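You operate a simulated robot arm through the tools that you are given. There is no shell and no other tool.

You run a simulated two-armed robot. Do the job below in one go: nothing can be reset, and whatever is moved stays where it is left.

JOB
Take the blue towel from the island top on the sink side and hang it over the handle of the dishwasher door.

The check looks at the end state, three seconds after you hand in, the way a careful person would. Anything else that was tipped, shoved, dropped, spilled or broken makes it a failure. Flat cloth is picked up by pressing the open fingertips on it (5 to 10 N) and closing them slowly along it; thin cloth reads only 2 to 8 mm in the jaws.

ROBOT AND FRAMES
Two 6-joint arms with two-finger grippers on one trunk, on a base that drives. Base frame: it is fixed to the floor where the robot stands at the start and does not move with it; the origin is under the middle of the robot, x ahead of it, y to its left, z up. Readings come in cm, degrees, newtons and seconds.
The left shoulder is at the start at [6.1, 14.3, 82.5], the right one opposite. With the tool pointing down near the work surface each hand reaches from about 18 to 70 cm from the robot's upright axis, wherever it stands, measured 20 degrees to its own side. Places, roughly: blue towel [75, 250, 100]. Payload 2.45 kg a hand.
The tool frame of a hand sits at the grasp point between the pads (the TCP): z along the fingers, y along the line on which they close. The tips reach 2.6 cm beyond it. Largest opening 9.6 cm; the body of the gripper starts 6.9 cm behind the TCP.
Orientation is told as [roll, pitch, yaw] about the base's x, y, z axes, in that order, counted from this pose: with the fingers straight down and closing along the base's y, the tool's x points along the base's -x, its y along +y and its z along -z.

CONTROLS
- The arms move only by the tool move_arm. It takes "left_plan", "right_plan" or both (then of equal length, played together; a hand with none holds still); each is a list of rows, each an object of numbers (a shift or turn left out is 0, a gripper value left out holds the last): "gripper": the gripper command, from -1 (shut) to 1 (fully open), values between in proportion; "dx", "dy", "dz": the shift along the base's x, y, z in cm; "wx", "wy", "wz": the turn, a rotation vector about the base's x, y, z in degrees. In form: [{"gripper": .., "dx": .., "dy": .., "dz": .., "wx": .., "wy": .., "wz": ..}, ...]. A call has 1 to 20 rows; each row is the pose to reach, as a shift and turn from the pose commanded when the call began. Each row takes 0.2 s and may step no farther than 5 cm and 8.6 degrees from the row before; otherwise, or with a gripper value out of range, the whole call is refused. A pose out of reach is approached as far as the arm can. The call stops where the force on the tool passes 40 N (or 10 N more than at its start, if that is more) or the arm is blocked; 0.2 s more then pass. Each finger halts on what it meets, pressing with about 37 N; the grip force reading is that of the motor and also rises with nothing between the fingers. The clock runs only during rows and for 0.2 s after the last one: add rows that repeat a pose to give the fingers time. The reply holds the time, the measured pose of the TCP, the force on the tool along the base axes, the opening and the grip force, in the units named above and with some noise, with the torque about the TCP (base axes, N m) and any sound that the robot's microphone picked up, and new pictures: "show" is both (left out), scene, wrist or none (wrist: the cameras of the hands that moved).
- Cameras (640 x 400 px; columns grow to the right, rows downward): "scene" is now at [14.69, -1.36, 144.88]; the picture's right is [-0.15, -0.99, 0.00], its down [-0.57, 0.09, -0.81] and it looks along [0.81, -0.12, -0.58] (base axes); focal length 293 px, centre (320, 200). "left" rides on the left gripper at [8.1, -0.3, -9.8] in its tool frame; the picture's right is [0.04, 1.00, 0.00], its down [-0.73, 0.03, -0.68] and it looks along [-0.68, 0.03, 0.73] (tool axes); focal length 256 px, centre (320, 200). "right" rides on the right gripper at [8.2, 0.3, -9.8] in its tool frame; the picture's right is [-0.04, 1.00, 0.00], its down [-0.73, -0.03, -0.68] and it looks along [-0.68, -0.03, 0.73] (tool axes); focal length 256 px, centre (320, 200). There is no depth. A picture from a camera that has moved, and an enlarged one, comes with that camera's place and axes in the base frame and with its lens.
- move_column(by): slides the trunk up (or, below 0, down) by that many cm; the arms and the scene camera ride with it, the base frame stays. It gives what a move gives, with no picture.
- steer(legs): drives the robot by 1 to 6 legs, each [ahead, turn to the left] in cm and degrees, along the robot's own axes; the way and the turn of a leg run together, so that a leg with both is an arc; at most 150 cm and 180 degrees a leg. The arms and the cameras ride along, it lands a little off, and it stops where it bumps. It gives what a move gives, and a new picture of the scene camera.
- turn_head(pan, tilt): turns the head with the scene camera to pan (to the left, within 86 degrees either way) and tilt (down, from -29 to 69), counted from straight ahead of the robot. It gives what a move gives, and a new picture of the scene camera.
- zoom(camera, box): a new picture of the part [left, top, right, bottom] of that camera's present view, enlarged. It takes no simulated time.
- close_job(): hands the job in; it is judged then, once.

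Nothing tells you exact positions but the pictures and the camera data. Unless the task says otherwise, let go and move clear before handing in.

The tools are called after ">>>" as a command line: name --argument value ..., lists and objects as JSON in quotes. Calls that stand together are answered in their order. move_arm: Moves the arms, as the interface text tells. Its arguments: {"type":"object","properties":{"left_plan":{"type":"array"},"right_plan":{"type":"array"},"show":{"type":"string","enum":["both","scene","wrist","none"]}},"required":[]} The other tools are called the same way: move_column (by) slides the trunk up or down; steer (legs) drives the base; turn_head (pan, tilt) turns the head that bears the scene camera; zoom (camera, box) takes an enlarged picture of a part of a camera's view; close_job () hands the job in.

At the start:

```text
time_s: 0.0
left_tcp_pos: [57.36, 17.98, 108.44]
left_orientation: [0.0, 0.0, -0.2]
left_ft_force: [-0.4, 0.6, 0.2]
left_torque: [0.0, -0.01, 0.02]
left_opening: 9.61
left_gripper_force: 0.0
right_tcp_pos: [51.06, -22.11, 114.2]
right_orientation: [0.0, 0.0, -0.1]
right_ft_force: [0.1, -0.2, 1.0]
right_torque: [0.03, 0.02, 0.0]
right_opening: 9.58
right_gripper_force: 0.1
trunk travel left (down, up): [-45.0, 14.0]
robot x, y, heading: [-0.01, 0.26, 0.2]
head pan, tilt: [-8.5, 35.4]
```

scene: 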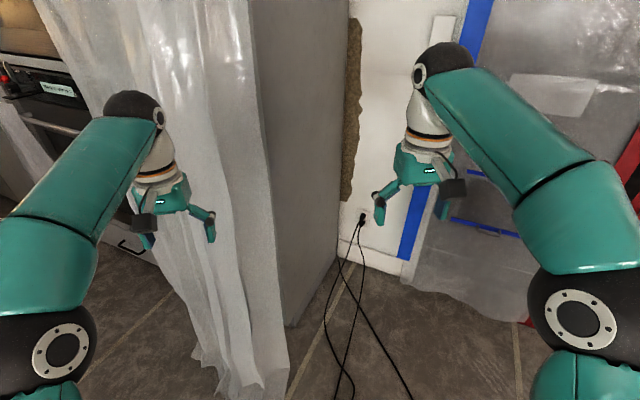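
right: 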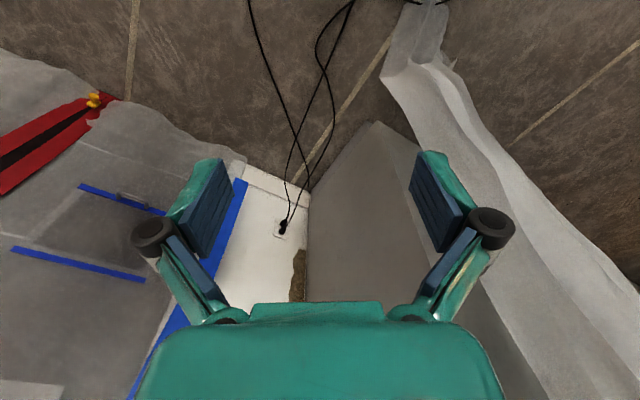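
left: 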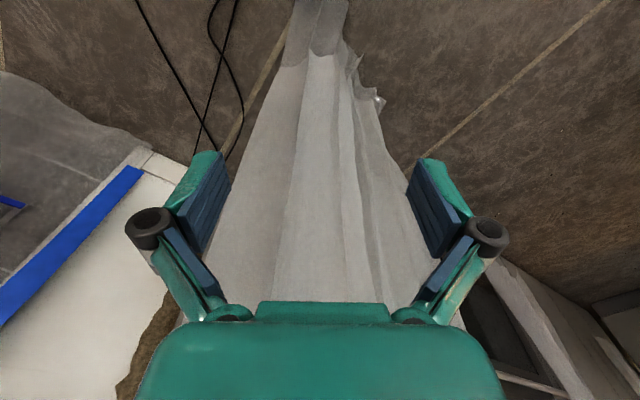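

I see a plastic curtain, a wall and cables straight ahead; the towel should be far to my left, near [75, 250, 100]. I'll look around with the head first.

>>> turn_head --pan 70 --tilt 20

>>> turn_head --pan 35 --tilt 25

>>> turn_head --pan 86 --tilt 40

```text
time_s: 1.5
left_tcp_pos: [57.27, 17.97, 108.51]
left_orientation: [0.1, 0.0, -0.2]
left_ft_force: [0.1, -1.2, 0.3]
left_torque: [-0.02, 0.0, -0.03]
left_opening: 9.62
left_gripper_force: 0.0
right_tcp_pos: [50.97, -22.15, 114.31]
right_orientation: [0.0, -0.1, -0.1]
right_ft_force: [-0.5, -0.1, 1.2]
right_torque: [0.01, 0.03, -0.01]
right_opening: 9.59
right_gripper_force: 0.0
trunk travel left (down, up): [-45.0, 14.0]
robot x, y, heading: [-0.25, -0.24, -0.2]
head pan, tilt: [70.0, 20.0]
camera scene: at [9.2, 8.69, 147.33], right [0.94, -0.34, 0.0], down [-0.12, -0.32, -0.94], along [0.32, 0.88, -0.34], focal length 293 px, centre (320, 200)
```

scene: 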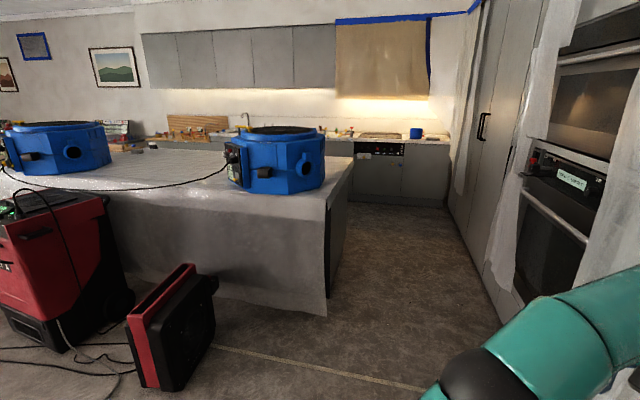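

```text
time_s: 2.5
left_tcp_pos: [57.5, 17.89, 108.5]
left_orientation: [0.0, 0.0, -0.2]
left_ft_force: [0.1, 0.3, 0.2]
left_torque: [0.0, 0.01, 0.03]
left_opening: 9.6
left_gripper_force: 0.1
right_tcp_pos: [51.1, -22.12, 114.37]
right_orientation: [0.0, 0.0, -0.1]
right_ft_force: [-0.9, 0.3, -0.2]
right_torque: [0.01, -0.01, -0.03]
right_opening: 9.59
right_gripper_force: 0.1
trunk travel left (down, up): [-45.0, 14.0]
robot x, y, heading: [0.05, -0.07, 0.0]
head pan, tilt: [35.0, 25.0]
camera scene: at [13.55, 5.23, 146.52], right [0.57, -0.82, 0.0], down [-0.35, -0.24, -0.91], along [0.74, 0.52, -0.42], focal length 293 px, centre (320, 200)
```

scene: 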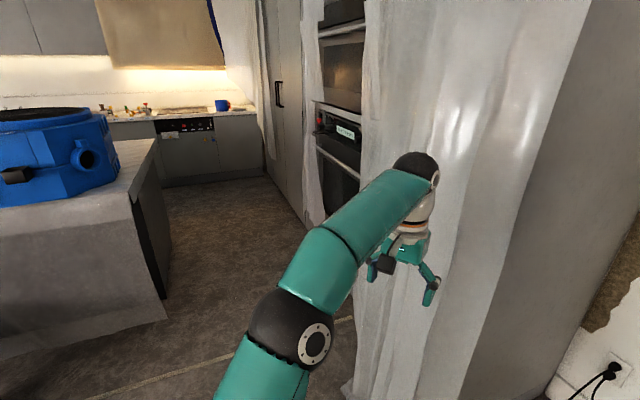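

```text
time_s: 3.7
left_tcp_pos: [57.37, 17.94, 108.52]
left_orientation: [0.0, -0.1, -0.2]
left_ft_force: [-0.4, -0.4, 0.5]
left_torque: [-0.01, -0.03, -0.08]
left_opening: 9.61
left_gripper_force: 0.0
right_tcp_pos: [51.15, -22.06, 114.2]
right_orientation: [0.0, 0.0, 0.0]
right_ft_force: [-0.1, 0.2, -0.3]
right_torque: [-0.02, 0.0, 0.01]
right_opening: 9.62
right_gripper_force: 0.2
trunk travel left (down, up): [-45.0, 14.0]
robot x, y, heading: [0.14, 0.17, 0.0]
head pan, tilt: [85.9, 40.0]
camera scene: at [6.61, 8.42, 144.2], right [1.0, -0.07, 0.0], down [-0.05, -0.64, -0.77], along [0.05, 0.76, -0.64], focal length 293 px, centre (320, 200)
```

scene: 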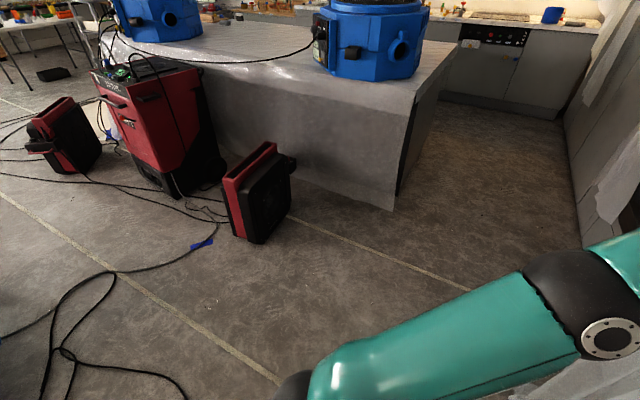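

The island is ahead-left, with a blue machine on it that hides the towel. The back counter has an appliance with a control panel, which may be the dishwasher. I'll zoom in on those.

>>> turn_head --pan 62 --tilt 20

>>> zoom --camera "scene" --box '[340, 100, 540, 225]'

>>> zoom --camera "scene" --box '[200, 80, 440, 230]'

```text
time_s: 4.6
left_tcp_pos: [57.36, 17.95, 108.56]
left_orientation: [0.0, -0.1, -0.3]
left_ft_force: [-0.7, -0.1, -0.7]
left_torque: [-0.02, 0.02, -0.03]
left_opening: 9.58
left_gripper_force: 0.1
right_tcp_pos: [51.05, -22.18, 114.26]
right_orientation: [0.1, 0.0, -0.1]
right_ft_force: [0.4, -0.2, -0.6]
right_torque: [0.01, 0.01, 0.01]
right_opening: 9.6
right_gripper_force: 0.2
trunk travel left (down, up): [-45.0, 14.0]
robot x, y, heading: [0.05, 0.14, 0.0]
head pan, tilt: [62.0, 20.0]
camera scene: at [10.37, 8.17, 147.33], right [0.88, -0.47, 0.0], down [-0.16, -0.3, -0.94], along [0.44, 0.83, -0.34], focal length 293 px, centre (320, 200)
```

scene: 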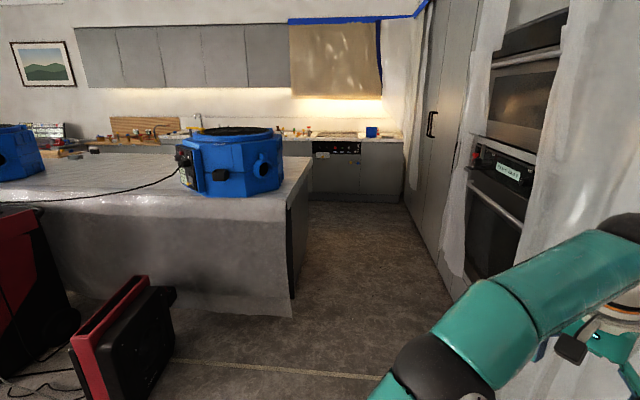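

```text
3.20 times, centred on (440, 162) of scene
camera zoom: at [10.37, 8.17, 147.33], right [0.88, -0.47, 0.0], down [-0.16, -0.3, -0.94], along [0.44, 0.83, -0.34], focal length 938 px, centre (-64, 320)
```

zoom: 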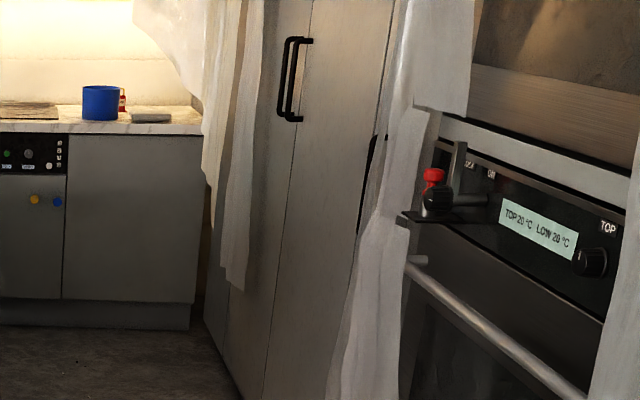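

```text
2.67 times, centred on (320, 155) of scene
camera zoom: at [10.37, 8.17, 147.33], right [0.88, -0.47, 0.0], down [-0.16, -0.3, -0.94], along [0.44, 0.83, -0.34], focal length 782 px, centre (320, 320)
```

zoom: 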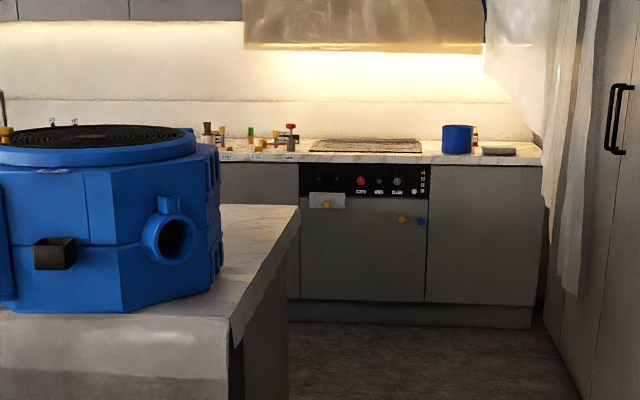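

The far unit with knobs is a cooktop. The room is turned about 58° from my heading, and the aisle between the island and the oven wall runs along roughly (0.53, 0.85). I'll turn left and move into the aisle step by step.

>>> steer --legs '[[0, 55]]'

>>> turn_head --pan 0 --tilt 35

```text
time_s: 7.8
left_tcp_pos: [17.68, 57.53, 108.56]
left_orientation: [0.1, -0.1, 55.5]
left_ft_force: [-0.2, 0.3, -1.6]
left_torque: [0.01, 0.01, -0.01]
left_opening: 9.58
left_gripper_force: 0.0
right_tcp_pos: [47.03, 29.73, 114.37]
right_orientation: [0.0, 0.0, 55.5]
right_ft_force: [0.8, -0.7, -0.5]
right_torque: [0.01, 0.02, -0.01]
right_opening: 9.62
right_gripper_force: 0.0
trunk travel left (down, up): [-45.0, 14.0]
robot x, y, heading: [3.99, -2.69, 55.1]
head pan, tilt: [62.0, 20.0]
camera scene: at [3.13, 10.68, 147.33], right [0.89, 0.46, 0.0], down [0.16, -0.3, -0.94], along [-0.43, 0.83, -0.34], focal length 293 px, centre (320, 200)
```

scene: 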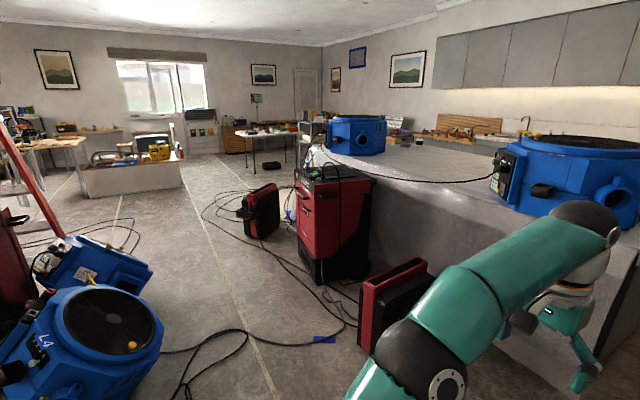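

```text
time_s: 9.1
left_tcp_pos: [17.63, 57.42, 108.55]
left_orientation: [-0.1, 0.1, 55.6]
left_ft_force: [0.3, 0.2, -0.3]
left_torque: [0.0, -0.03, 0.01]
left_opening: 9.58
left_gripper_force: 0.1
right_tcp_pos: [47.01, 29.68, 114.39]
right_orientation: [0.0, 0.0, 55.5]
right_ft_force: [-0.5, -0.2, 0.9]
right_torque: [0.03, 0.02, 0.01]
right_opening: 9.6
right_gripper_force: 0.1
trunk travel left (down, up): [-45.0, 14.0]
robot x, y, heading: [4.12, -2.44, 55.1]
head pan, tilt: [0.0, 35.0]
camera scene: at [12.32, 9.64, 144.95], right [0.82, -0.57, 0.0], down [-0.33, -0.47, -0.82], along [0.47, 0.67, -0.57], focal length 293 px, centre (320, 200)
```

scene: 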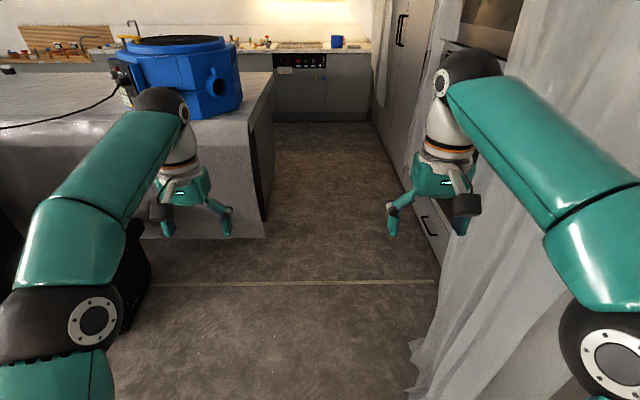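

I'm now aligned with the room at heading about 55°. The island's right face is about 36 cm left of the origin line, from about 175 to 291 cm ahead. The curtain hem is about 40 cm to my right, so I'll veer a little left past it and then into the middle of the aisle.

>>> steer --legs '[[0, 7], [85, 0], [0, -19], [40, 0]]'

```text
time_s: 17.5
left_tcp_pos: [95.34, 157.57, 108.49]
left_orientation: [-0.1, 0.1, 45.0]
left_ft_force: [0.6, -0.2, 0.6]
left_torque: [-0.05, 0.01, 0.0]
left_opening: 9.6
left_gripper_force: 0.1
right_tcp_pos: [119.27, 124.95, 114.26]
right_orientation: [0.0, 0.0, 44.9]
right_ft_force: [1.5, 0.9, 0.0]
right_torque: [-0.03, 0.0, 0.01]
right_opening: 9.6
right_gripper_force: 0.1
trunk travel left (down, up): [-45.0, 14.0]
robot x, y, heading: [70.86, 100.71, 44.8]
head pan, tilt: [0.0, 35.0]
camera scene: at [81.58, 111.31, 144.93], right [0.7, -0.71, 0.0], down [-0.41, -0.41, -0.82], along [0.58, 0.58, -0.57], focal length 293 px, centre (320, 200)
```

scene: 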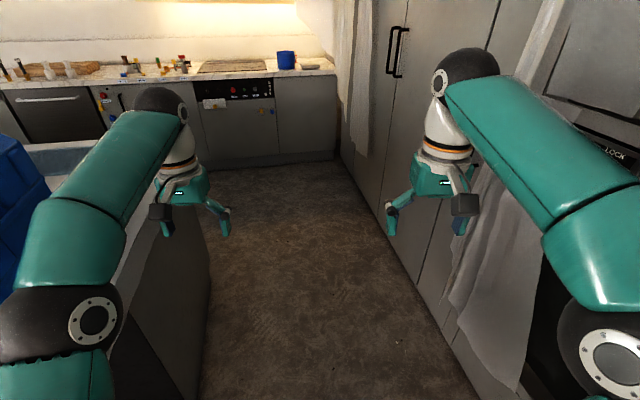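

The dishwasher, dark with a metal bar handle, shows in the back counter at the upper left, and a blue patch on the island edge looks like the towel. I'll look left.

>>> turn_head --pan 40 --tilt 30

>>> zoom --camera "scene" --box '[220, 0, 460, 150]'

>>> zoom --camera "scene" --box '[200, 100, 440, 250]'

```text
time_s: 18.6
left_tcp_pos: [95.29, 157.49, 108.63]
left_orientation: [0.1, 0.1, 44.9]
left_ft_force: [0.2, -0.3, 0.2]
left_torque: [-0.03, 0.01, 0.01]
left_opening: 9.6
left_gripper_force: 0.0
right_tcp_pos: [119.16, 124.69, 114.38]
right_orientation: [0.0, 0.0, 44.9]
right_ft_force: [-0.7, 0.9, -0.3]
right_torque: [-0.01, 0.01, 0.01]
right_opening: 9.58
right_gripper_force: 0.0
trunk travel left (down, up): [-45.0, 14.0]
robot x, y, heading: [70.79, 100.83, 44.9]
head pan, tilt: [40.0, 30.0]
camera scene: at [76.08, 114.01, 145.73], right [1.0, -0.09, 0.0], down [-0.05, -0.5, -0.87], along [0.08, 0.86, -0.5], focal length 293 px, centre (320, 200)
```

scene: 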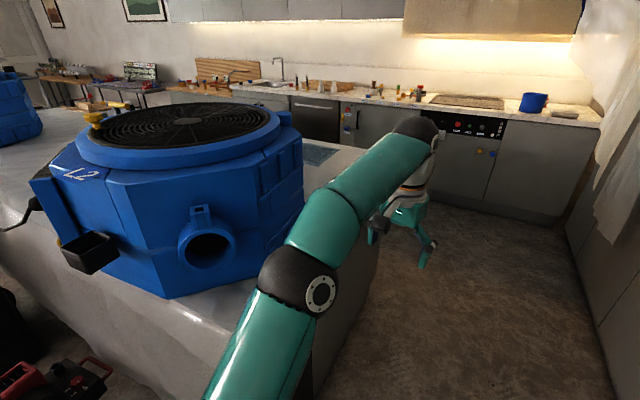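

```text
2.67 times, centred on (340, 75) of scene
camera zoom: at [76.08, 114.01, 145.73], right [1.0, -0.09, 0.0], down [-0.05, -0.5, -0.87], along [0.08, 0.86, -0.5], focal length 782 px, centre (267, 533)
```

zoom: 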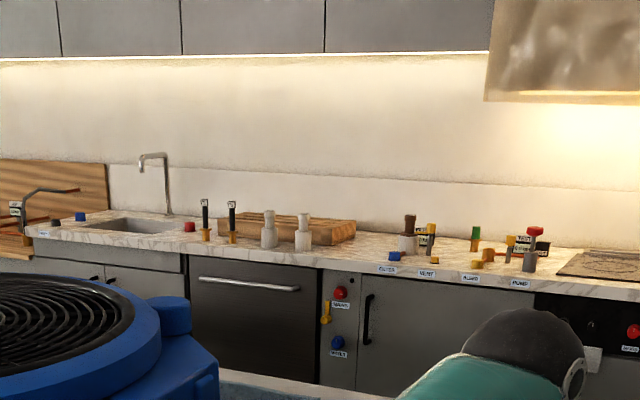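

```text
2.67 times, centred on (320, 175) of scene
camera zoom: at [76.08, 114.01, 145.73], right [1.0, -0.09, 0.0], down [-0.05, -0.5, -0.87], along [0.08, 0.86, -0.5], focal length 782 px, centre (320, 267)
```

zoom: 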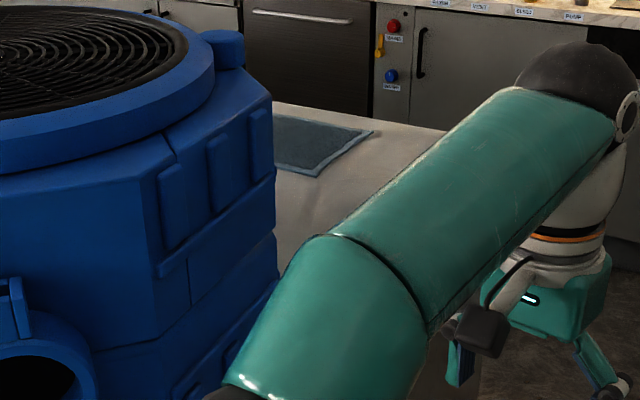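

The towel lies near the island's far (sink-side) edge behind the blue machine. The dishwasher's bar handle is at about 77 cm height in the back counter. I'll drive down the aisle into the gap between island and counter.

>>> steer --legs '[[118, 0], [0, 10]]'

>>> turn_head --pan 45 --tilt 38

```text
time_s: 25.4
left_tcp_pos: [165.84, 243.48, 108.67]
left_orientation: [-0.1, 0.1, 55.7]
left_ft_force: [-0.5, -0.5, -0.1]
left_torque: [-0.02, 0.02, -0.01]
left_opening: 9.6
left_gripper_force: 0.2
right_tcp_pos: [195.45, 215.81, 114.45]
right_orientation: [0.0, 0.0, 55.8]
right_ft_force: [0.5, -0.7, 0.8]
right_torque: [-0.02, -0.02, 0.01]
right_opening: 9.57
right_gripper_force: 0.1
trunk travel left (down, up): [-45.0, 14.0]
robot x, y, heading: [153.64, 182.77, 55.6]
head pan, tilt: [40.0, 30.0]
camera scene: at [155.89, 196.62, 145.73], right [1.0, 0.1, 0.0], down [0.05, -0.5, -0.87], along [-0.09, 0.86, -0.5], focal length 293 px, centre (320, 200)
```

scene: 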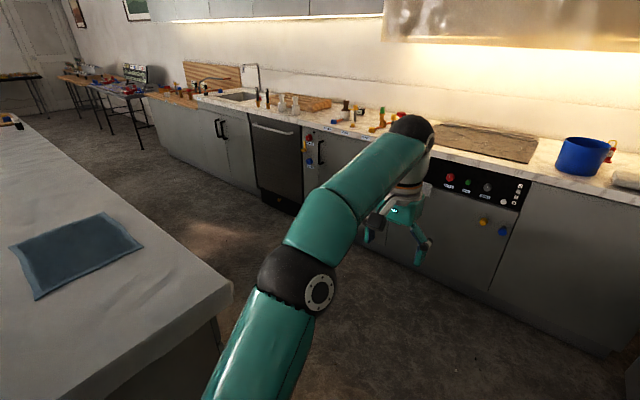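

```text
time_s: 26.0
left_tcp_pos: [165.91, 243.52, 108.79]
left_orientation: [0.1, 0.1, 55.7]
left_ft_force: [0.1, 0.4, -0.4]
left_torque: [-0.01, -0.01, 0.04]
left_opening: 9.61
left_gripper_force: 0.1
right_tcp_pos: [195.55, 215.71, 114.35]
right_orientation: [0.0, 0.0, 55.6]
right_ft_force: [0.6, 0.3, -0.2]
right_torque: [0.02, -0.01, 0.01]
right_opening: 9.62
right_gripper_force: 0.1
trunk travel left (down, up): [-45.0, 14.0]
robot x, y, heading: [153.33, 182.51, 55.8]
head pan, tilt: [45.0, 38.0]
camera scene: at [155.23, 196.08, 144.5], right [0.98, 0.18, 0.0], down [0.11, -0.61, -0.79], along [-0.15, 0.77, -0.62], focal length 293 px, centre (320, 200)
```

scene: 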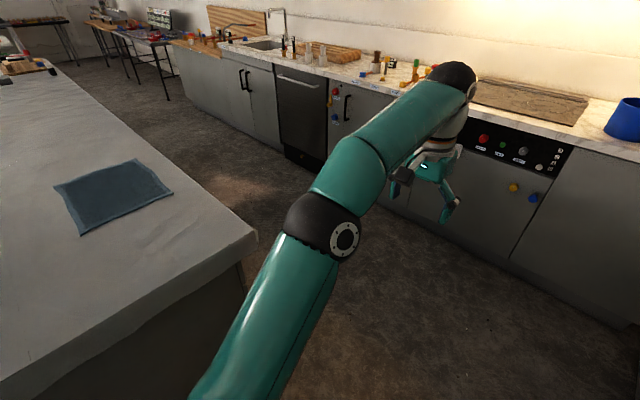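

The towel is flat, about 28 × 23 cm and aligned with the room, centred near [82, 254, 93]. Its sink-side edge is about 10 cm from the island edge. Next I'll drive into the gap and turn to look at the dishwasher.

>>> steer --legs '[[100, 0], [0, 89], [50, 0]]'

>>> turn_head --pan -35 --tilt 35

```text
time_s: 33.6
left_tcp_pos: [177.91, 319.48, 108.58]
left_orientation: [0.0, 0.1, 98.4]
left_ft_force: [-0.4, -0.2, -0.1]
left_torque: [0.01, -0.01, 0.01]
left_opening: 9.59
left_gripper_force: 0.0
right_tcp_pos: [218.37, 319.3, 114.5]
right_orientation: [0.0, -0.2, 98.5]
right_ft_force: [-0.3, 0.8, -0.6]
right_torque: [-0.05, -0.02, 0.04]
right_opening: 9.58
right_gripper_force: 0.1
trunk travel left (down, up): [-45.0, 14.0]
robot x, y, heading: [213.46, 266.51, 99.8]
head pan, tilt: [45.0, 38.0]
stopped in leg 2: the robot was blocked; the commanded pose is now the measured one
camera scene: at [205.05, 277.67, 144.47], right [0.58, 0.82, 0.0], down [0.5, -0.36, -0.79], along [-0.64, 0.45, -0.62], focal length 293 px, centre (320, 200)
```

scene: 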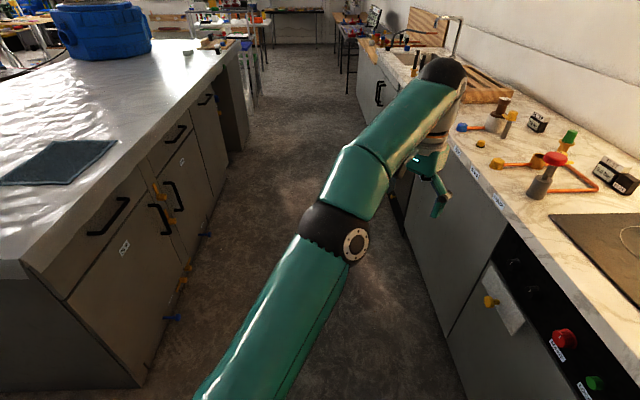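

```text
time_s: 35.1
left_tcp_pos: [177.92, 319.31, 108.77]
left_orientation: [0.0, 0.2, 98.4]
left_ft_force: [0.4, -0.2, -0.6]
left_torque: [-0.01, 0.0, 0.0]
left_opening: 9.57
left_gripper_force: 0.1
right_tcp_pos: [218.58, 319.28, 114.61]
right_orientation: [0.1, -0.2, 98.5]
right_ft_force: [-0.2, -0.3, 0.3]
right_torque: [0.01, 0.01, 0.0]
right_opening: 9.59
right_gripper_force: 0.1
trunk travel left (down, up): [-45.0, 14.0]
robot x, y, heading: [213.31, 266.82, 99.8]
head pan, tilt: [-35.0, 35.0]
camera scene: at [215.97, 280.55, 144.95], right [0.91, -0.42, 0.0], down [-0.24, -0.52, -0.82], along [0.35, 0.74, -0.57], focal length 293 px, centre (320, 200)
```

scene: 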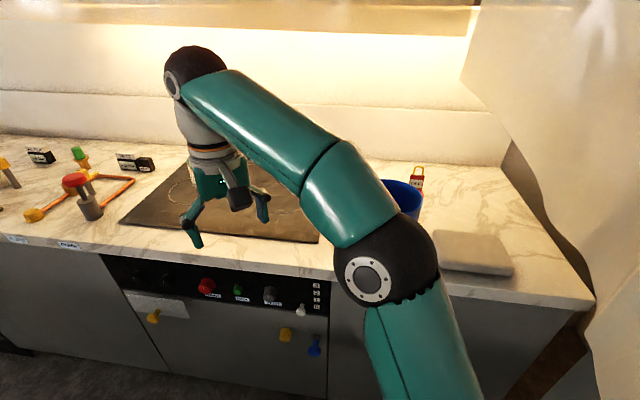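

The turn was stopped by something. Before moving again I'll look around to find what I touched.

>>> turn_head --pan -86 --tilt 50

>>> turn_head --pan -20 --tilt 68

>>> turn_head --pan 80 --tilt 60

```text
time_s: 36.3
left_tcp_pos: [177.94, 319.31, 108.75]
left_orientation: [0.0, 0.1, 98.4]
left_ft_force: [-0.2, 0.1, 0.6]
left_torque: [-0.01, -0.01, -0.02]
left_opening: 9.63
left_gripper_force: 0.1
right_tcp_pos: [218.49, 319.2, 114.53]
right_orientation: [0.2, -0.2, 98.5]
right_ft_force: [-0.3, -0.9, -0.2]
right_torque: [0.02, -0.01, 0.02]
right_opening: 9.6
right_gripper_force: 0.0
trunk travel left (down, up): [-45.0, 14.0]
robot x, y, heading: [213.39, 266.48, 99.8]
head pan, tilt: [-85.9, 50.0]
camera scene: at [219.7, 274.43, 142.78], right [0.24, -0.97, 0.0], down [-0.74, -0.18, -0.64], along [0.62, 0.15, -0.77], focal length 293 px, centre (320, 200)
```

scene: 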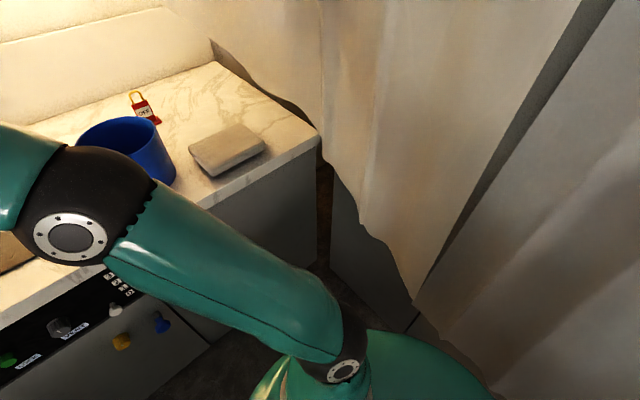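

```text
time_s: 37.7
left_tcp_pos: [178.0, 319.32, 108.64]
left_orientation: [0.0, 0.1, 98.3]
left_ft_force: [-0.6, 0.9, 0.0]
left_torque: [0.0, -0.01, -0.03]
left_opening: 9.6
left_gripper_force: 0.1
right_tcp_pos: [218.48, 319.16, 114.65]
right_orientation: [0.1, -0.1, 98.5]
right_ft_force: [-0.6, -0.4, -0.1]
right_torque: [-0.03, 0.0, -0.01]
right_opening: 9.57
right_gripper_force: 0.0
trunk travel left (down, up): [-45.0, 14.0]
robot x, y, heading: [213.24, 266.86, 99.7]
head pan, tilt: [-20.0, 68.0]
camera scene: at [213.23, 278.18, 140.65], right [0.98, -0.18, 0.0], down [-0.16, -0.91, -0.37], along [0.07, 0.37, -0.93], focal length 293 px, centre (320, 200)
```

scene: 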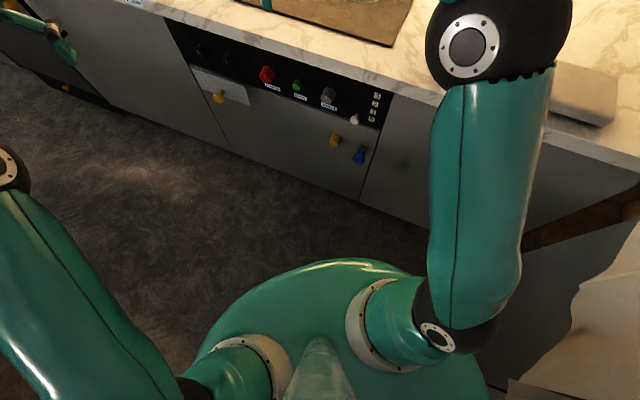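

```text
time_s: 39.5
left_tcp_pos: [177.93, 319.26, 108.68]
left_orientation: [0.0, 0.1, 98.3]
left_ft_force: [0.3, -0.4, -0.3]
left_torque: [-0.04, -0.01, -0.01]
left_opening: 9.63
left_gripper_force: 0.1
right_tcp_pos: [218.53, 319.15, 114.59]
right_orientation: [0.0, -0.1, 98.5]
right_ft_force: [0.2, 0.4, -0.4]
right_torque: [0.02, -0.02, 0.0]
right_opening: 9.59
right_gripper_force: 0.0
trunk travel left (down, up): [-45.0, 14.0]
robot x, y, heading: [213.42, 266.22, 99.7]
head pan, tilt: [80.0, 60.0]
camera scene: at [205.56, 272.61, 141.52], right [0.0, 1.0, 0.0], down [0.87, 0.0, -0.5], along [-0.5, 0.0, -0.87], focal length 293 px, centre (320, 200)
```

scene: 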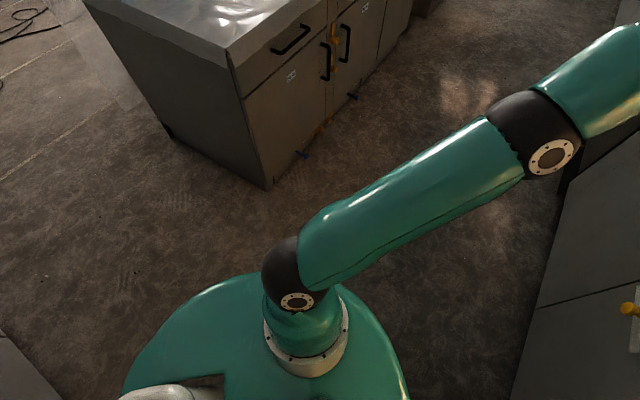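

Both arms swung about 8 cm to the left in the stop, and nothing looks shifted. I think the rear of the base touched the tall-cabinet side behind me. I'll tuck the hands in, creep forward-left, and then finish the turn.

>>> move_arm --left_plan '[{"dx": 2.6, "dy": -3.4}, {"dx": 5.2, "dy": -6.8}, {"dx": 7.8, "dy": -10.2}, {"dx": 10.4, "dy": -13.5}]' --right_plan '[{"dx": 2.6, "dy": -2.4}, {"dx": 5.2, "dy": -4.8}, {"dx": 7.8, "dy": -7.2}, {"dx": 9.4, "dy": -9.5}]' --show "none"

>>> steer --legs '[[22, 0]]'

```text
time_s: 40.5
left_tcp_pos: [188.63, 305.65, 108.94]
left_orientation: [0.0, 0.0, 98.3]
left_ft_force: [0.6, 0.0, -0.1]
left_torque: [0.01, 0.03, -0.01]
left_opening: 9.6
left_gripper_force: 0.1
right_tcp_pos: [227.99, 309.59, 114.74]
right_orientation: [0.1, -0.2, 98.5]
right_ft_force: [0.0, 0.4, 0.6]
right_torque: [0.0, 0.03, 0.03]
right_opening: 9.57
right_gripper_force: 0.1
trunk travel left (down, up): [-45.0, 14.0]
robot x, y, heading: [213.58, 266.56, 99.9]
head pan, tilt: [80.0, 60.0]
```

```text
time_s: 42.2
left_tcp_pos: [184.72, 327.53, 108.84]
left_orientation: [-0.1, 0.2, 98.4]
left_ft_force: [-0.4, 1.2, -0.7]
left_torque: [-0.06, -0.03, 0.0]
left_opening: 9.61
left_gripper_force: 0.1
right_tcp_pos: [224.11, 331.4, 114.85]
right_orientation: [0.1, -0.1, 98.5]
right_ft_force: [-0.4, 0.4, 0.0]
right_torque: [-0.01, -0.03, -0.02]
right_opening: 9.61
right_gripper_force: 0.0
trunk travel left (down, up): [-45.0, 14.0]
robot x, y, heading: [209.94, 288.29, 99.7]
head pan, tilt: [80.0, 60.0]
camera scene: at [201.8, 294.31, 141.51], right [0.0, 1.0, 0.0], down [0.87, 0.0, -0.5], along [-0.5, 0.0, -0.87], focal length 293 px, centre (320, 200)
```

scene: 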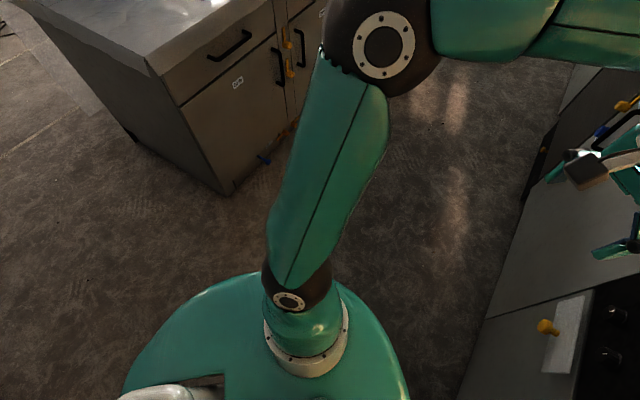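

That went freely. Now I'll finish the turn so I face along the gap.

>>> steer --legs '[[0, 22]]'

```text
time_s: 43.9
left_tcp_pos: [171.7, 315.29, 108.88]
left_orientation: [0.1, 0.1, 120.6]
left_ft_force: [0.3, -0.2, 0.3]
left_torque: [0.0, 0.0, -0.02]
left_opening: 9.59
left_gripper_force: 0.0
right_tcp_pos: [206.7, 333.88, 114.83]
right_orientation: [0.1, -0.1, 120.7]
right_ft_force: [-0.8, 0.0, 0.9]
right_torque: [-0.01, 0.01, 0.01]
right_opening: 9.57
right_gripper_force: 0.1
trunk travel left (down, up): [-45.0, 14.0]
robot x, y, heading: [210.69, 288.86, 122.0]
head pan, tilt: [80.0, 60.0]
camera scene: at [201.12, 291.8, 141.52], right [-0.38, 0.93, 0.0], down [0.8, 0.33, -0.5], along [-0.46, -0.19, -0.87], focal length 293 px, centre (320, 200)
```

scene: 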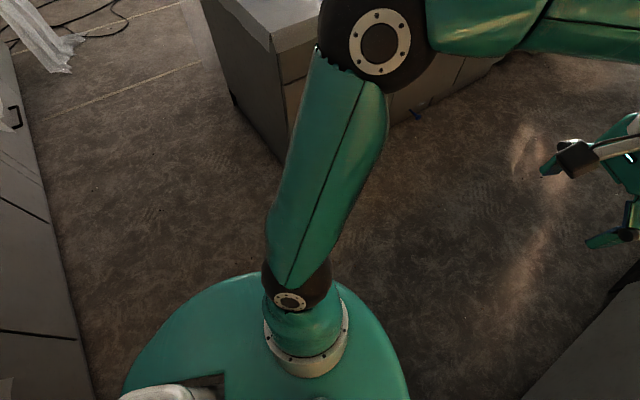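

The turn is clear now. I'll keep turning and drive along the gap to be level with the towel, drifting back to mid-gap.

>>> steer --legs '[[0, 35], [86, 0]]'

>>> turn_head --pan 60 --tilt 45

>>> turn_head --pan -60 --tilt 40

```text
time_s: 50.4
left_tcp_pos: [83.36, 321.36, 108.84]
left_orientation: [0.0, 0.1, 156.0]
left_ft_force: [-0.6, 0.5, -0.3]
left_torque: [-0.02, 0.0, -0.01]
left_opening: 9.62
left_gripper_force: 0.1
right_tcp_pos: [101.16, 356.74, 114.82]
right_orientation: [0.1, -0.2, 156.1]
right_ft_force: [0.6, 0.3, 0.0]
right_torque: [0.02, -0.01, 0.0]
right_opening: 9.61
right_gripper_force: 0.1
trunk travel left (down, up): [-45.0, 14.0]
robot x, y, heading: [130.11, 322.61, 157.6]
head pan, tilt: [80.0, 60.0]
camera scene: at [120.83, 319.16, 141.52], right [-0.84, 0.54, 0.0], down [0.47, 0.73, -0.5], along [-0.27, -0.42, -0.87], focal length 293 px, centre (320, 200)
```

scene: 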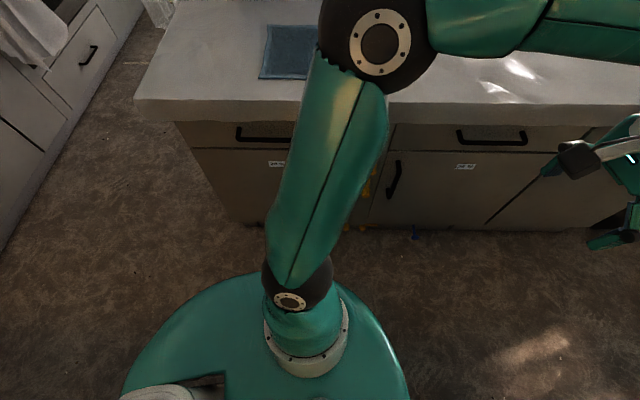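

```text
time_s: 51.2
left_tcp_pos: [83.3, 321.43, 109.09]
left_orientation: [0.0, 0.1, 156.0]
left_ft_force: [0.0, -0.5, 0.1]
left_torque: [0.01, -0.01, 0.04]
left_opening: 9.61
left_gripper_force: 0.1
right_tcp_pos: [101.14, 356.63, 114.76]
right_orientation: [0.0, -0.1, 156.1]
right_ft_force: [1.1, -0.3, -0.5]
right_torque: [0.0, 0.01, 0.02]
right_opening: 9.59
right_gripper_force: 0.1
trunk travel left (down, up): [-45.0, 14.0]
robot x, y, heading: [129.91, 322.5, 157.4]
head pan, tilt: [60.0, 45.0]
camera scene: at [118.01, 319.8, 143.46], right [-0.61, 0.79, 0.0], down [0.56, 0.43, -0.71], along [-0.56, -0.43, -0.71], focal length 293 px, centre (320, 200)
```

scene: 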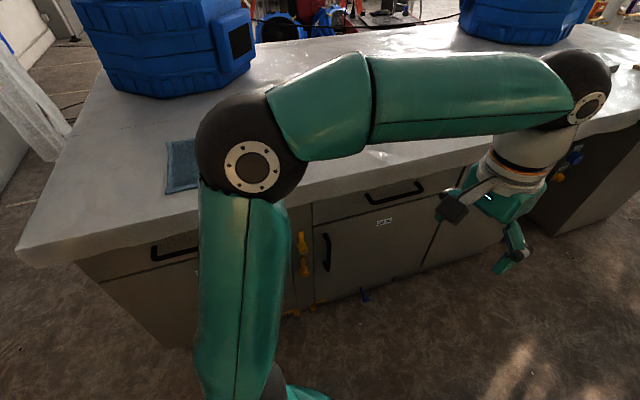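

```text
time_s: 53.2
left_tcp_pos: [83.34, 321.48, 108.99]
left_orientation: [0.0, 0.0, 156.0]
left_ft_force: [-0.2, -0.2, 0.7]
left_torque: [0.02, 0.01, -0.01]
left_opening: 9.63
left_gripper_force: 0.0
right_tcp_pos: [101.29, 356.74, 115.04]
right_orientation: [0.1, -0.1, 156.1]
right_ft_force: [-0.6, -0.5, -0.2]
right_torque: [-0.01, 0.03, 0.0]
right_opening: 9.62
right_gripper_force: 0.1
trunk travel left (down, up): [-45.0, 14.0]
robot x, y, heading: [130.42, 322.31, 157.6]
head pan, tilt: [-60.0, 40.0]
camera scene: at [123.38, 333.18, 144.2], right [0.99, 0.13, 0.0], down [0.08, -0.64, -0.77], along [-0.1, 0.76, -0.64], focal length 293 px, centre (320, 200)
```

scene: 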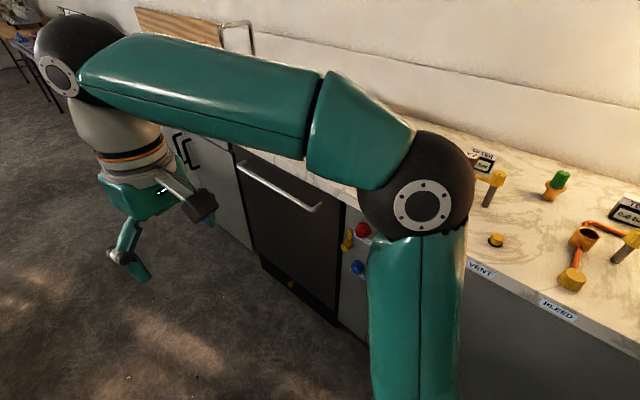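

I'm level with the towel, mid-gap. The dishwasher's bar handle is to the right, spanning lateral about −185 to −140 at height about 78 cm. Now I'll turn left to face the island and the towel.

>>> steer --legs '[[0, 40]]'

>>> steer --legs '[[0, 38]]'

>>> turn_head --pan 0 --tilt 45

```text
time_s: 55.8
left_tcp_pos: [95.64, 290.74, 108.9]
left_orientation: [0.0, 0.1, -162.6]
left_ft_force: [0.5, 0.2, 1.2]
left_torque: [0.01, -0.01, 0.02]
left_opening: 9.6
left_gripper_force: 0.0
right_tcp_pos: [85.69, 328.95, 114.86]
right_orientation: [0.0, -0.1, -162.5]
right_ft_force: [0.5, 0.1, -0.5]
right_torque: [0.04, -0.03, 0.01]
right_opening: 9.61
right_gripper_force: 0.1
trunk travel left (down, up): [-45.0, 14.0]
robot x, y, heading: [129.29, 324.83, -161.7]
head pan, tilt: [-60.0, 40.0]
camera scene: at [116.98, 328.45, 144.19], right [0.66, 0.75, 0.0], down [0.48, -0.42, -0.77], along [-0.57, 0.51, -0.64], focal length 293 px, centre (320, 200)
```

scene: 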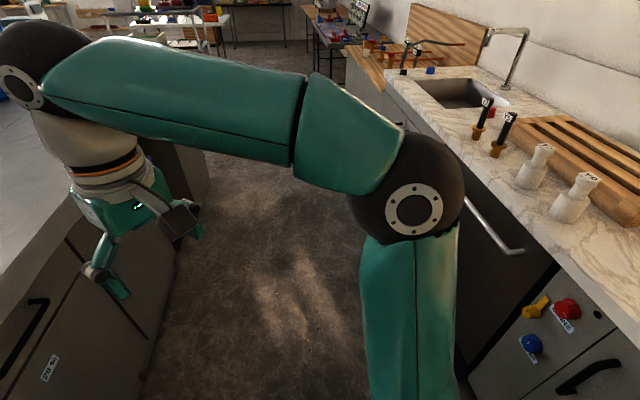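

```text
time_s: 58.2
left_tcp_pos: [123.59, 277.14, 108.92]
left_orientation: [0.0, 0.1, -124.9]
left_ft_force: [-0.3, 0.6, -0.2]
left_torque: [0.0, -0.04, 0.0]
left_opening: 9.61
left_gripper_force: 0.0
right_tcp_pos: [92.13, 301.52, 114.95]
right_orientation: [0.1, -0.1, -124.9]
right_ft_force: [-0.2, -0.3, -0.3]
right_torque: [0.01, 0.0, 0.01]
right_opening: 9.62
right_gripper_force: 0.0
trunk travel left (down, up): [-45.0, 14.0]
robot x, y, heading: [127.0, 326.25, -123.9]
head pan, tilt: [-60.0, 40.0]
camera scene: at [115.23, 321.67, 144.2], right [0.07, 1.0, 0.0], down [0.64, -0.04, -0.77], along [-0.76, 0.05, -0.64], focal length 293 px, centre (320, 200)
```

scene: 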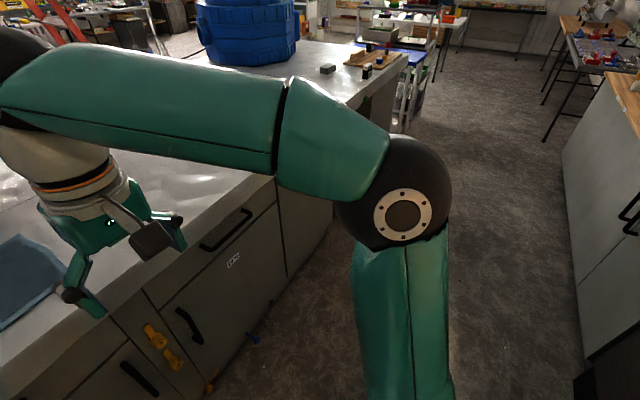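

```text
time_s: 59.5
left_tcp_pos: [123.54, 277.26, 108.99]
left_orientation: [0.0, 0.1, -125.0]
left_ft_force: [-0.1, -0.1, 1.0]
left_torque: [-0.03, 0.02, 0.0]
left_opening: 9.58
left_gripper_force: 0.0
right_tcp_pos: [92.25, 301.45, 114.9]
right_orientation: [0.1, -0.1, -124.8]
right_ft_force: [0.5, -0.4, -0.1]
right_torque: [-0.02, 0.0, 0.04]
right_opening: 9.6
right_gripper_force: 0.0
trunk travel left (down, up): [-45.0, 14.0]
robot x, y, heading: [127.04, 325.91, -124.0]
head pan, tilt: [0.0, 45.0]
camera scene: at [119.19, 314.34, 143.47], right [-0.83, 0.56, 0.0], down [0.4, 0.59, -0.71], along [-0.4, -0.59, -0.71], focal length 293 px, centre (320, 200)
```

scene: 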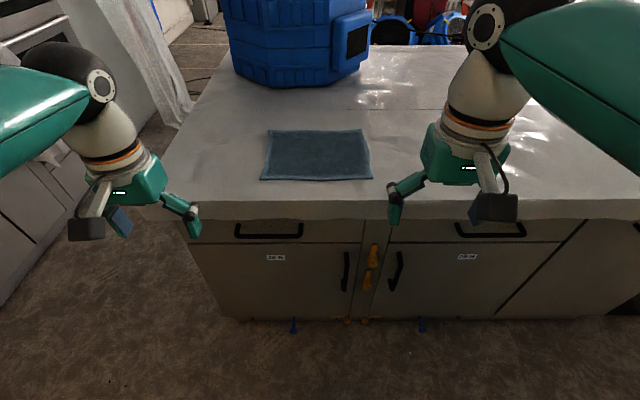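

No obstruction. I face the island squarely with the towel in front, its near edge running from (99.6, 256.8) to (75.8, 272.2). I'll move 19 cm closer so both hands can reach that edge.

>>> steer --legs '[[19, 0]]'

>>> zoom --camera "left" --box '[0, 0, 640, 400]'

>>> zoom --camera "right" --box '[0, 0, 640, 400]'

```text
time_s: 61.0
left_tcp_pos: [112.7, 261.16, 109.02]
left_orientation: [0.0, 0.2, -125.0]
left_ft_force: [0.3, -0.5, 0.4]
left_torque: [0.01, 0.02, 0.02]
left_opening: 9.6
left_gripper_force: 0.1
right_tcp_pos: [81.4, 285.41, 114.88]
right_orientation: [0.1, -0.1, -124.9]
right_ft_force: [-0.4, -0.1, -1.0]
right_torque: [0.03, 0.0, -0.04]
right_opening: 9.59
right_gripper_force: 0.1
trunk travel left (down, up): [-45.0, 14.0]
robot x, y, heading: [116.7, 310.04, -124.3]
head pan, tilt: [0.0, 45.0]
camera scene: at [108.38, 298.34, 143.44], right [-0.83, 0.56, 0.0], down [0.4, 0.59, -0.71], along [-0.39, -0.59, -0.71], focal length 293 px, centre (320, 200)
```

scene: 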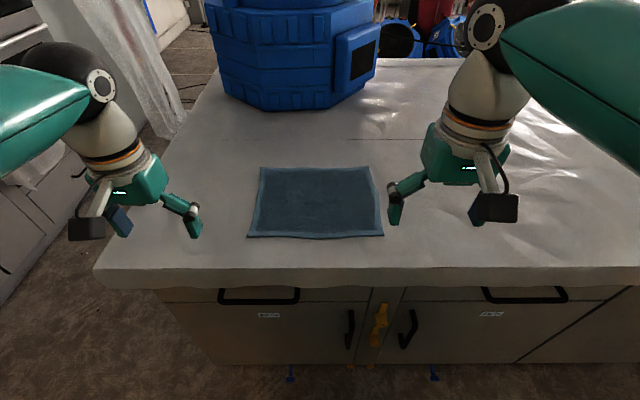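

```text
1.00 times, centred on (320, 200) of left (not enlarged: the box is as wide or as high as the picture)
camera zoom: at [117.19, 268.12, 118.82], right [0.84, -0.54, 0.0], down [-0.4, -0.62, 0.68], along [-0.37, -0.57, -0.74], focal length 256 px, centre (320, 200)
```

zoom: 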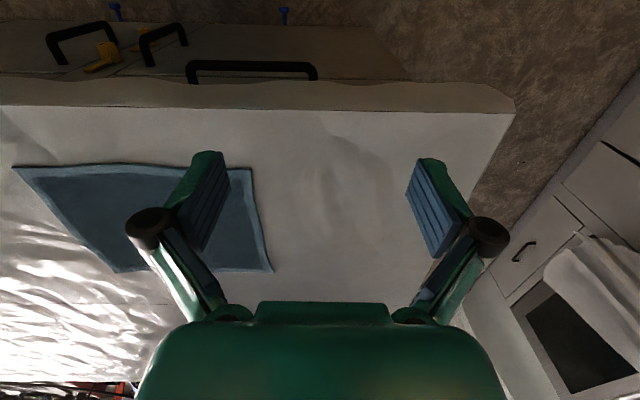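

```text
1.00 times, centred on (320, 200) of right (not enlarged: the box is as wide or as high as the picture)
camera zoom: at [86.28, 291.99, 124.65], right [0.8, -0.6, 0.0], down [-0.44, -0.58, 0.68], along [-0.41, -0.54, -0.73], focal length 256 px, centre (320, 200)
```

zoom: 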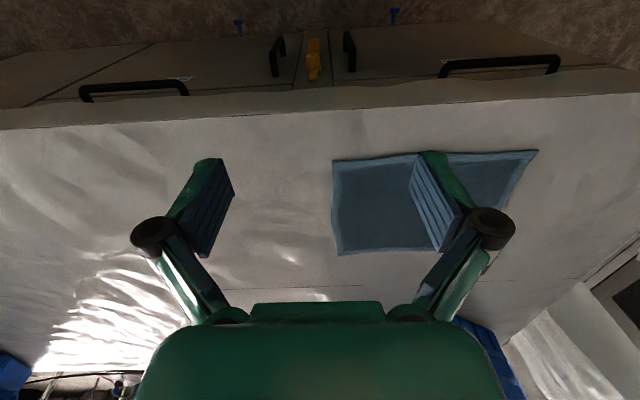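

The refined towel corners are A(99.5, 257.2) and B(74.8, 273.4), with the top at z ≈ 93. I'll bring both hands, half open, above points 5 cm in from each corner of the near edge.

>>> move_arm --left_plan '[{"gripper": 0.15, "dx": -4, "dy": -0.5, "dz": 0}, {"dx": -8, "dy": -1, "dz": -1}, {"dx": -12, "dy": -1.7, "dz": -3}, {"dx": -15.5, "dy": -2.2, "dz": -5.5, "wz": 1}, {"dx": -18.2, "dy": -2.5, "dz": -8, "wz": 1.7}, {"dx": -18.2, "dy": -2.5, "dz": -8, "wz": 1.7}]' --right_plan '[{"gripper": 0.15, "dx": -0.7, "dy": -3.5, "dz": -2}, {"dx": -1.4, "dy": -7, "dz": -5}, {"dx": -2, "dy": -10.5, "dz": -8}, {"dx": -2.7, "dy": -13.5, "dz": -11, "wz": 1}, {"dx": -3.2, "dy": -16, "dz": -13.9, "wz": 1.7}, {"dx": -3.2, "dy": -16, "dz": -13.9, "wz": 1.7}]'

```text
time_s: 62.4
left_tcp_pos: [94.86, 258.9, 101.14]
left_orientation: [0.0, 0.1, -123.3]
left_ft_force: [0.3, 0.4, 0.4]
left_torque: [-0.01, 0.03, -0.02]
left_opening: 5.52
left_gripper_force: 0.0
right_tcp_pos: [78.36, 269.38, 101.06]
right_orientation: [0.0, -0.3, -123.2]
right_ft_force: [0.4, 0.1, -0.7]
right_torque: [0.0, 0.02, 0.04]
right_opening: 5.51
right_gripper_force: 0.0
trunk travel left (down, up): [-45.0, 14.0]
robot x, y, heading: [116.42, 310.34, -124.0]
head pan, tilt: [0.0, 45.0]
camera scene: at [108.53, 298.55, 143.48], right [-0.83, 0.56, 0.0], down [0.4, 0.59, -0.71], along [-0.4, -0.59, -0.71], focal length 293 px, centre (320, 200)
camera right: at [83.01, 276.17, 110.9], right [0.81, -0.58, 0.0], down [-0.43, -0.6, 0.68], along [-0.39, -0.56, -0.73], focal length 256 px, centre (320, 200)
camera left: at [99.1, 265.91, 110.87], right [0.86, -0.51, 0.0], down [-0.38, -0.63, 0.68], along [-0.35, -0.58, -0.73], focal length 256 px, centre (320, 200)
```

scene: 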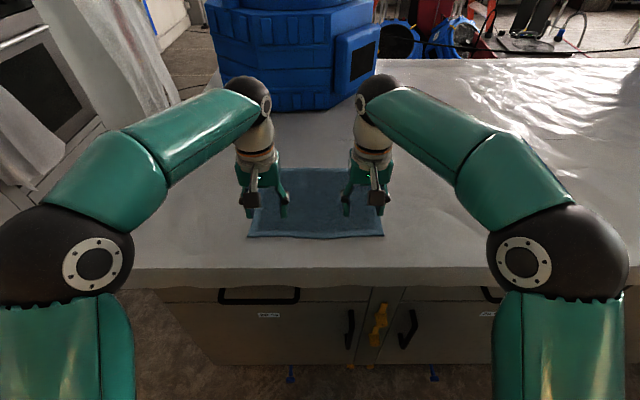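
right: 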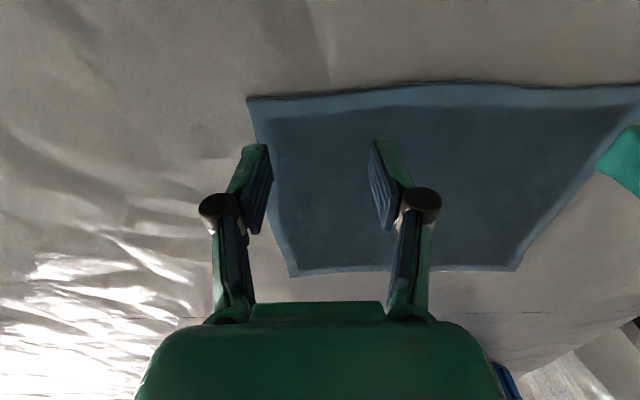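
left: 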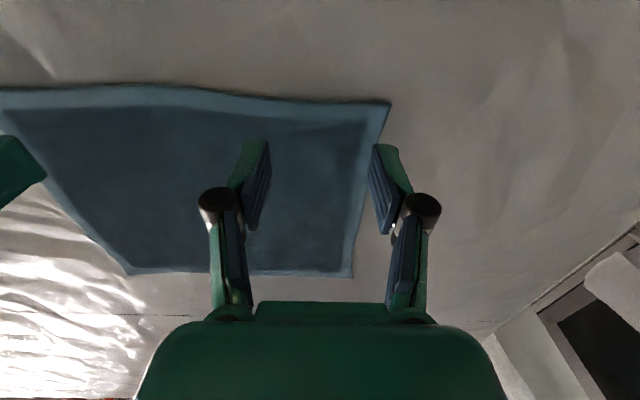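

Both hands are placed as planned, about 1.5 cm inside the edge. I'll lower them gently, checking force.

>>> move_arm --left_plan '[{"dz": -2}, {"dz": -4}, {"dz": -4.6}, {"dz": -4.6}]' --right_plan '[{"dz": -2}, {"dz": -4}, {"dz": -4.6}, {"dz": -4.6}]' --show "none"

>>> move_arm --left_plan '[{"dz": -0.3}, {"dz": -0.5}]' --right_plan '[{"dz": -0.3}, {"dz": -0.5}]' --show "wrist"

```text
time_s: 63.4
left_tcp_pos: [94.54, 258.8, 96.46]
left_orientation: [0.0, 0.1, -123.2]
left_ft_force: [0.3, 0.2, -0.1]
left_torque: [-0.01, -0.02, 0.03]
left_opening: 5.49
left_gripper_force: 0.1
right_tcp_pos: [78.32, 269.47, 96.38]
right_orientation: [0.1, -0.1, -123.2]
right_ft_force: [-0.6, 0.2, -0.6]
right_torque: [0.02, -0.01, -0.02]
right_opening: 5.53
right_gripper_force: 0.1
trunk travel left (down, up): [-45.0, 14.0]
robot x, y, heading: [116.62, 310.58, -123.9]
head pan, tilt: [0.0, 45.0]
```

```text
time_s: 64.0
left_tcp_pos: [94.73, 258.92, 95.92]
left_orientation: [0.0, 0.1, -123.2]
left_ft_force: [-0.3, 0.1, -0.6]
left_torque: [0.0, -0.01, 0.0]
left_opening: 5.52
left_gripper_force: 0.1
right_tcp_pos: [78.39, 269.6, 96.05]
right_orientation: [0.2, -0.1, -123.3]
right_ft_force: [0.7, -0.2, 0.6]
right_torque: [0.01, 0.0, 0.0]
right_opening: 5.52
right_gripper_force: 0.0
trunk travel left (down, up): [-45.0, 14.0]
robot x, y, heading: [116.64, 310.47, -124.3]
head pan, tilt: [0.0, 45.0]
camera right: at [82.97, 276.18, 105.75], right [0.81, -0.58, 0.0], down [-0.43, -0.6, 0.68], along [-0.39, -0.56, -0.73], focal length 256 px, centre (320, 200)
camera left: at [98.89, 265.87, 105.77], right [0.86, -0.51, 0.0], down [-0.38, -0.63, 0.68], along [-0.35, -0.58, -0.74], focal length 256 px, centre (320, 200)
```

right: 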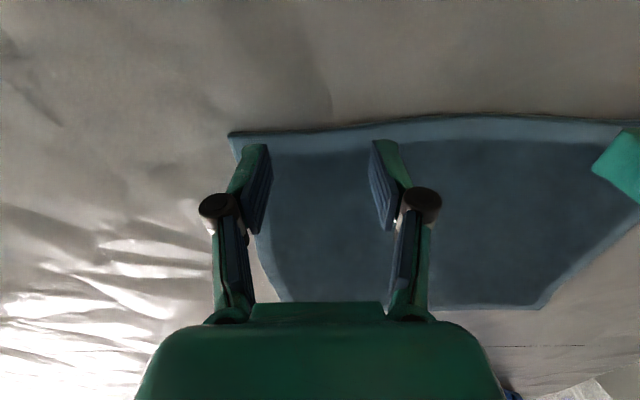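
left: 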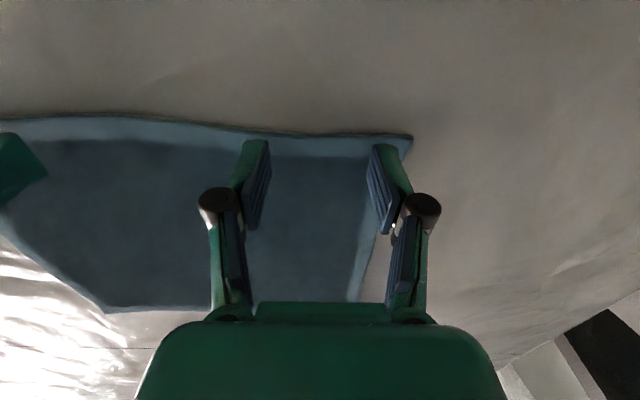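

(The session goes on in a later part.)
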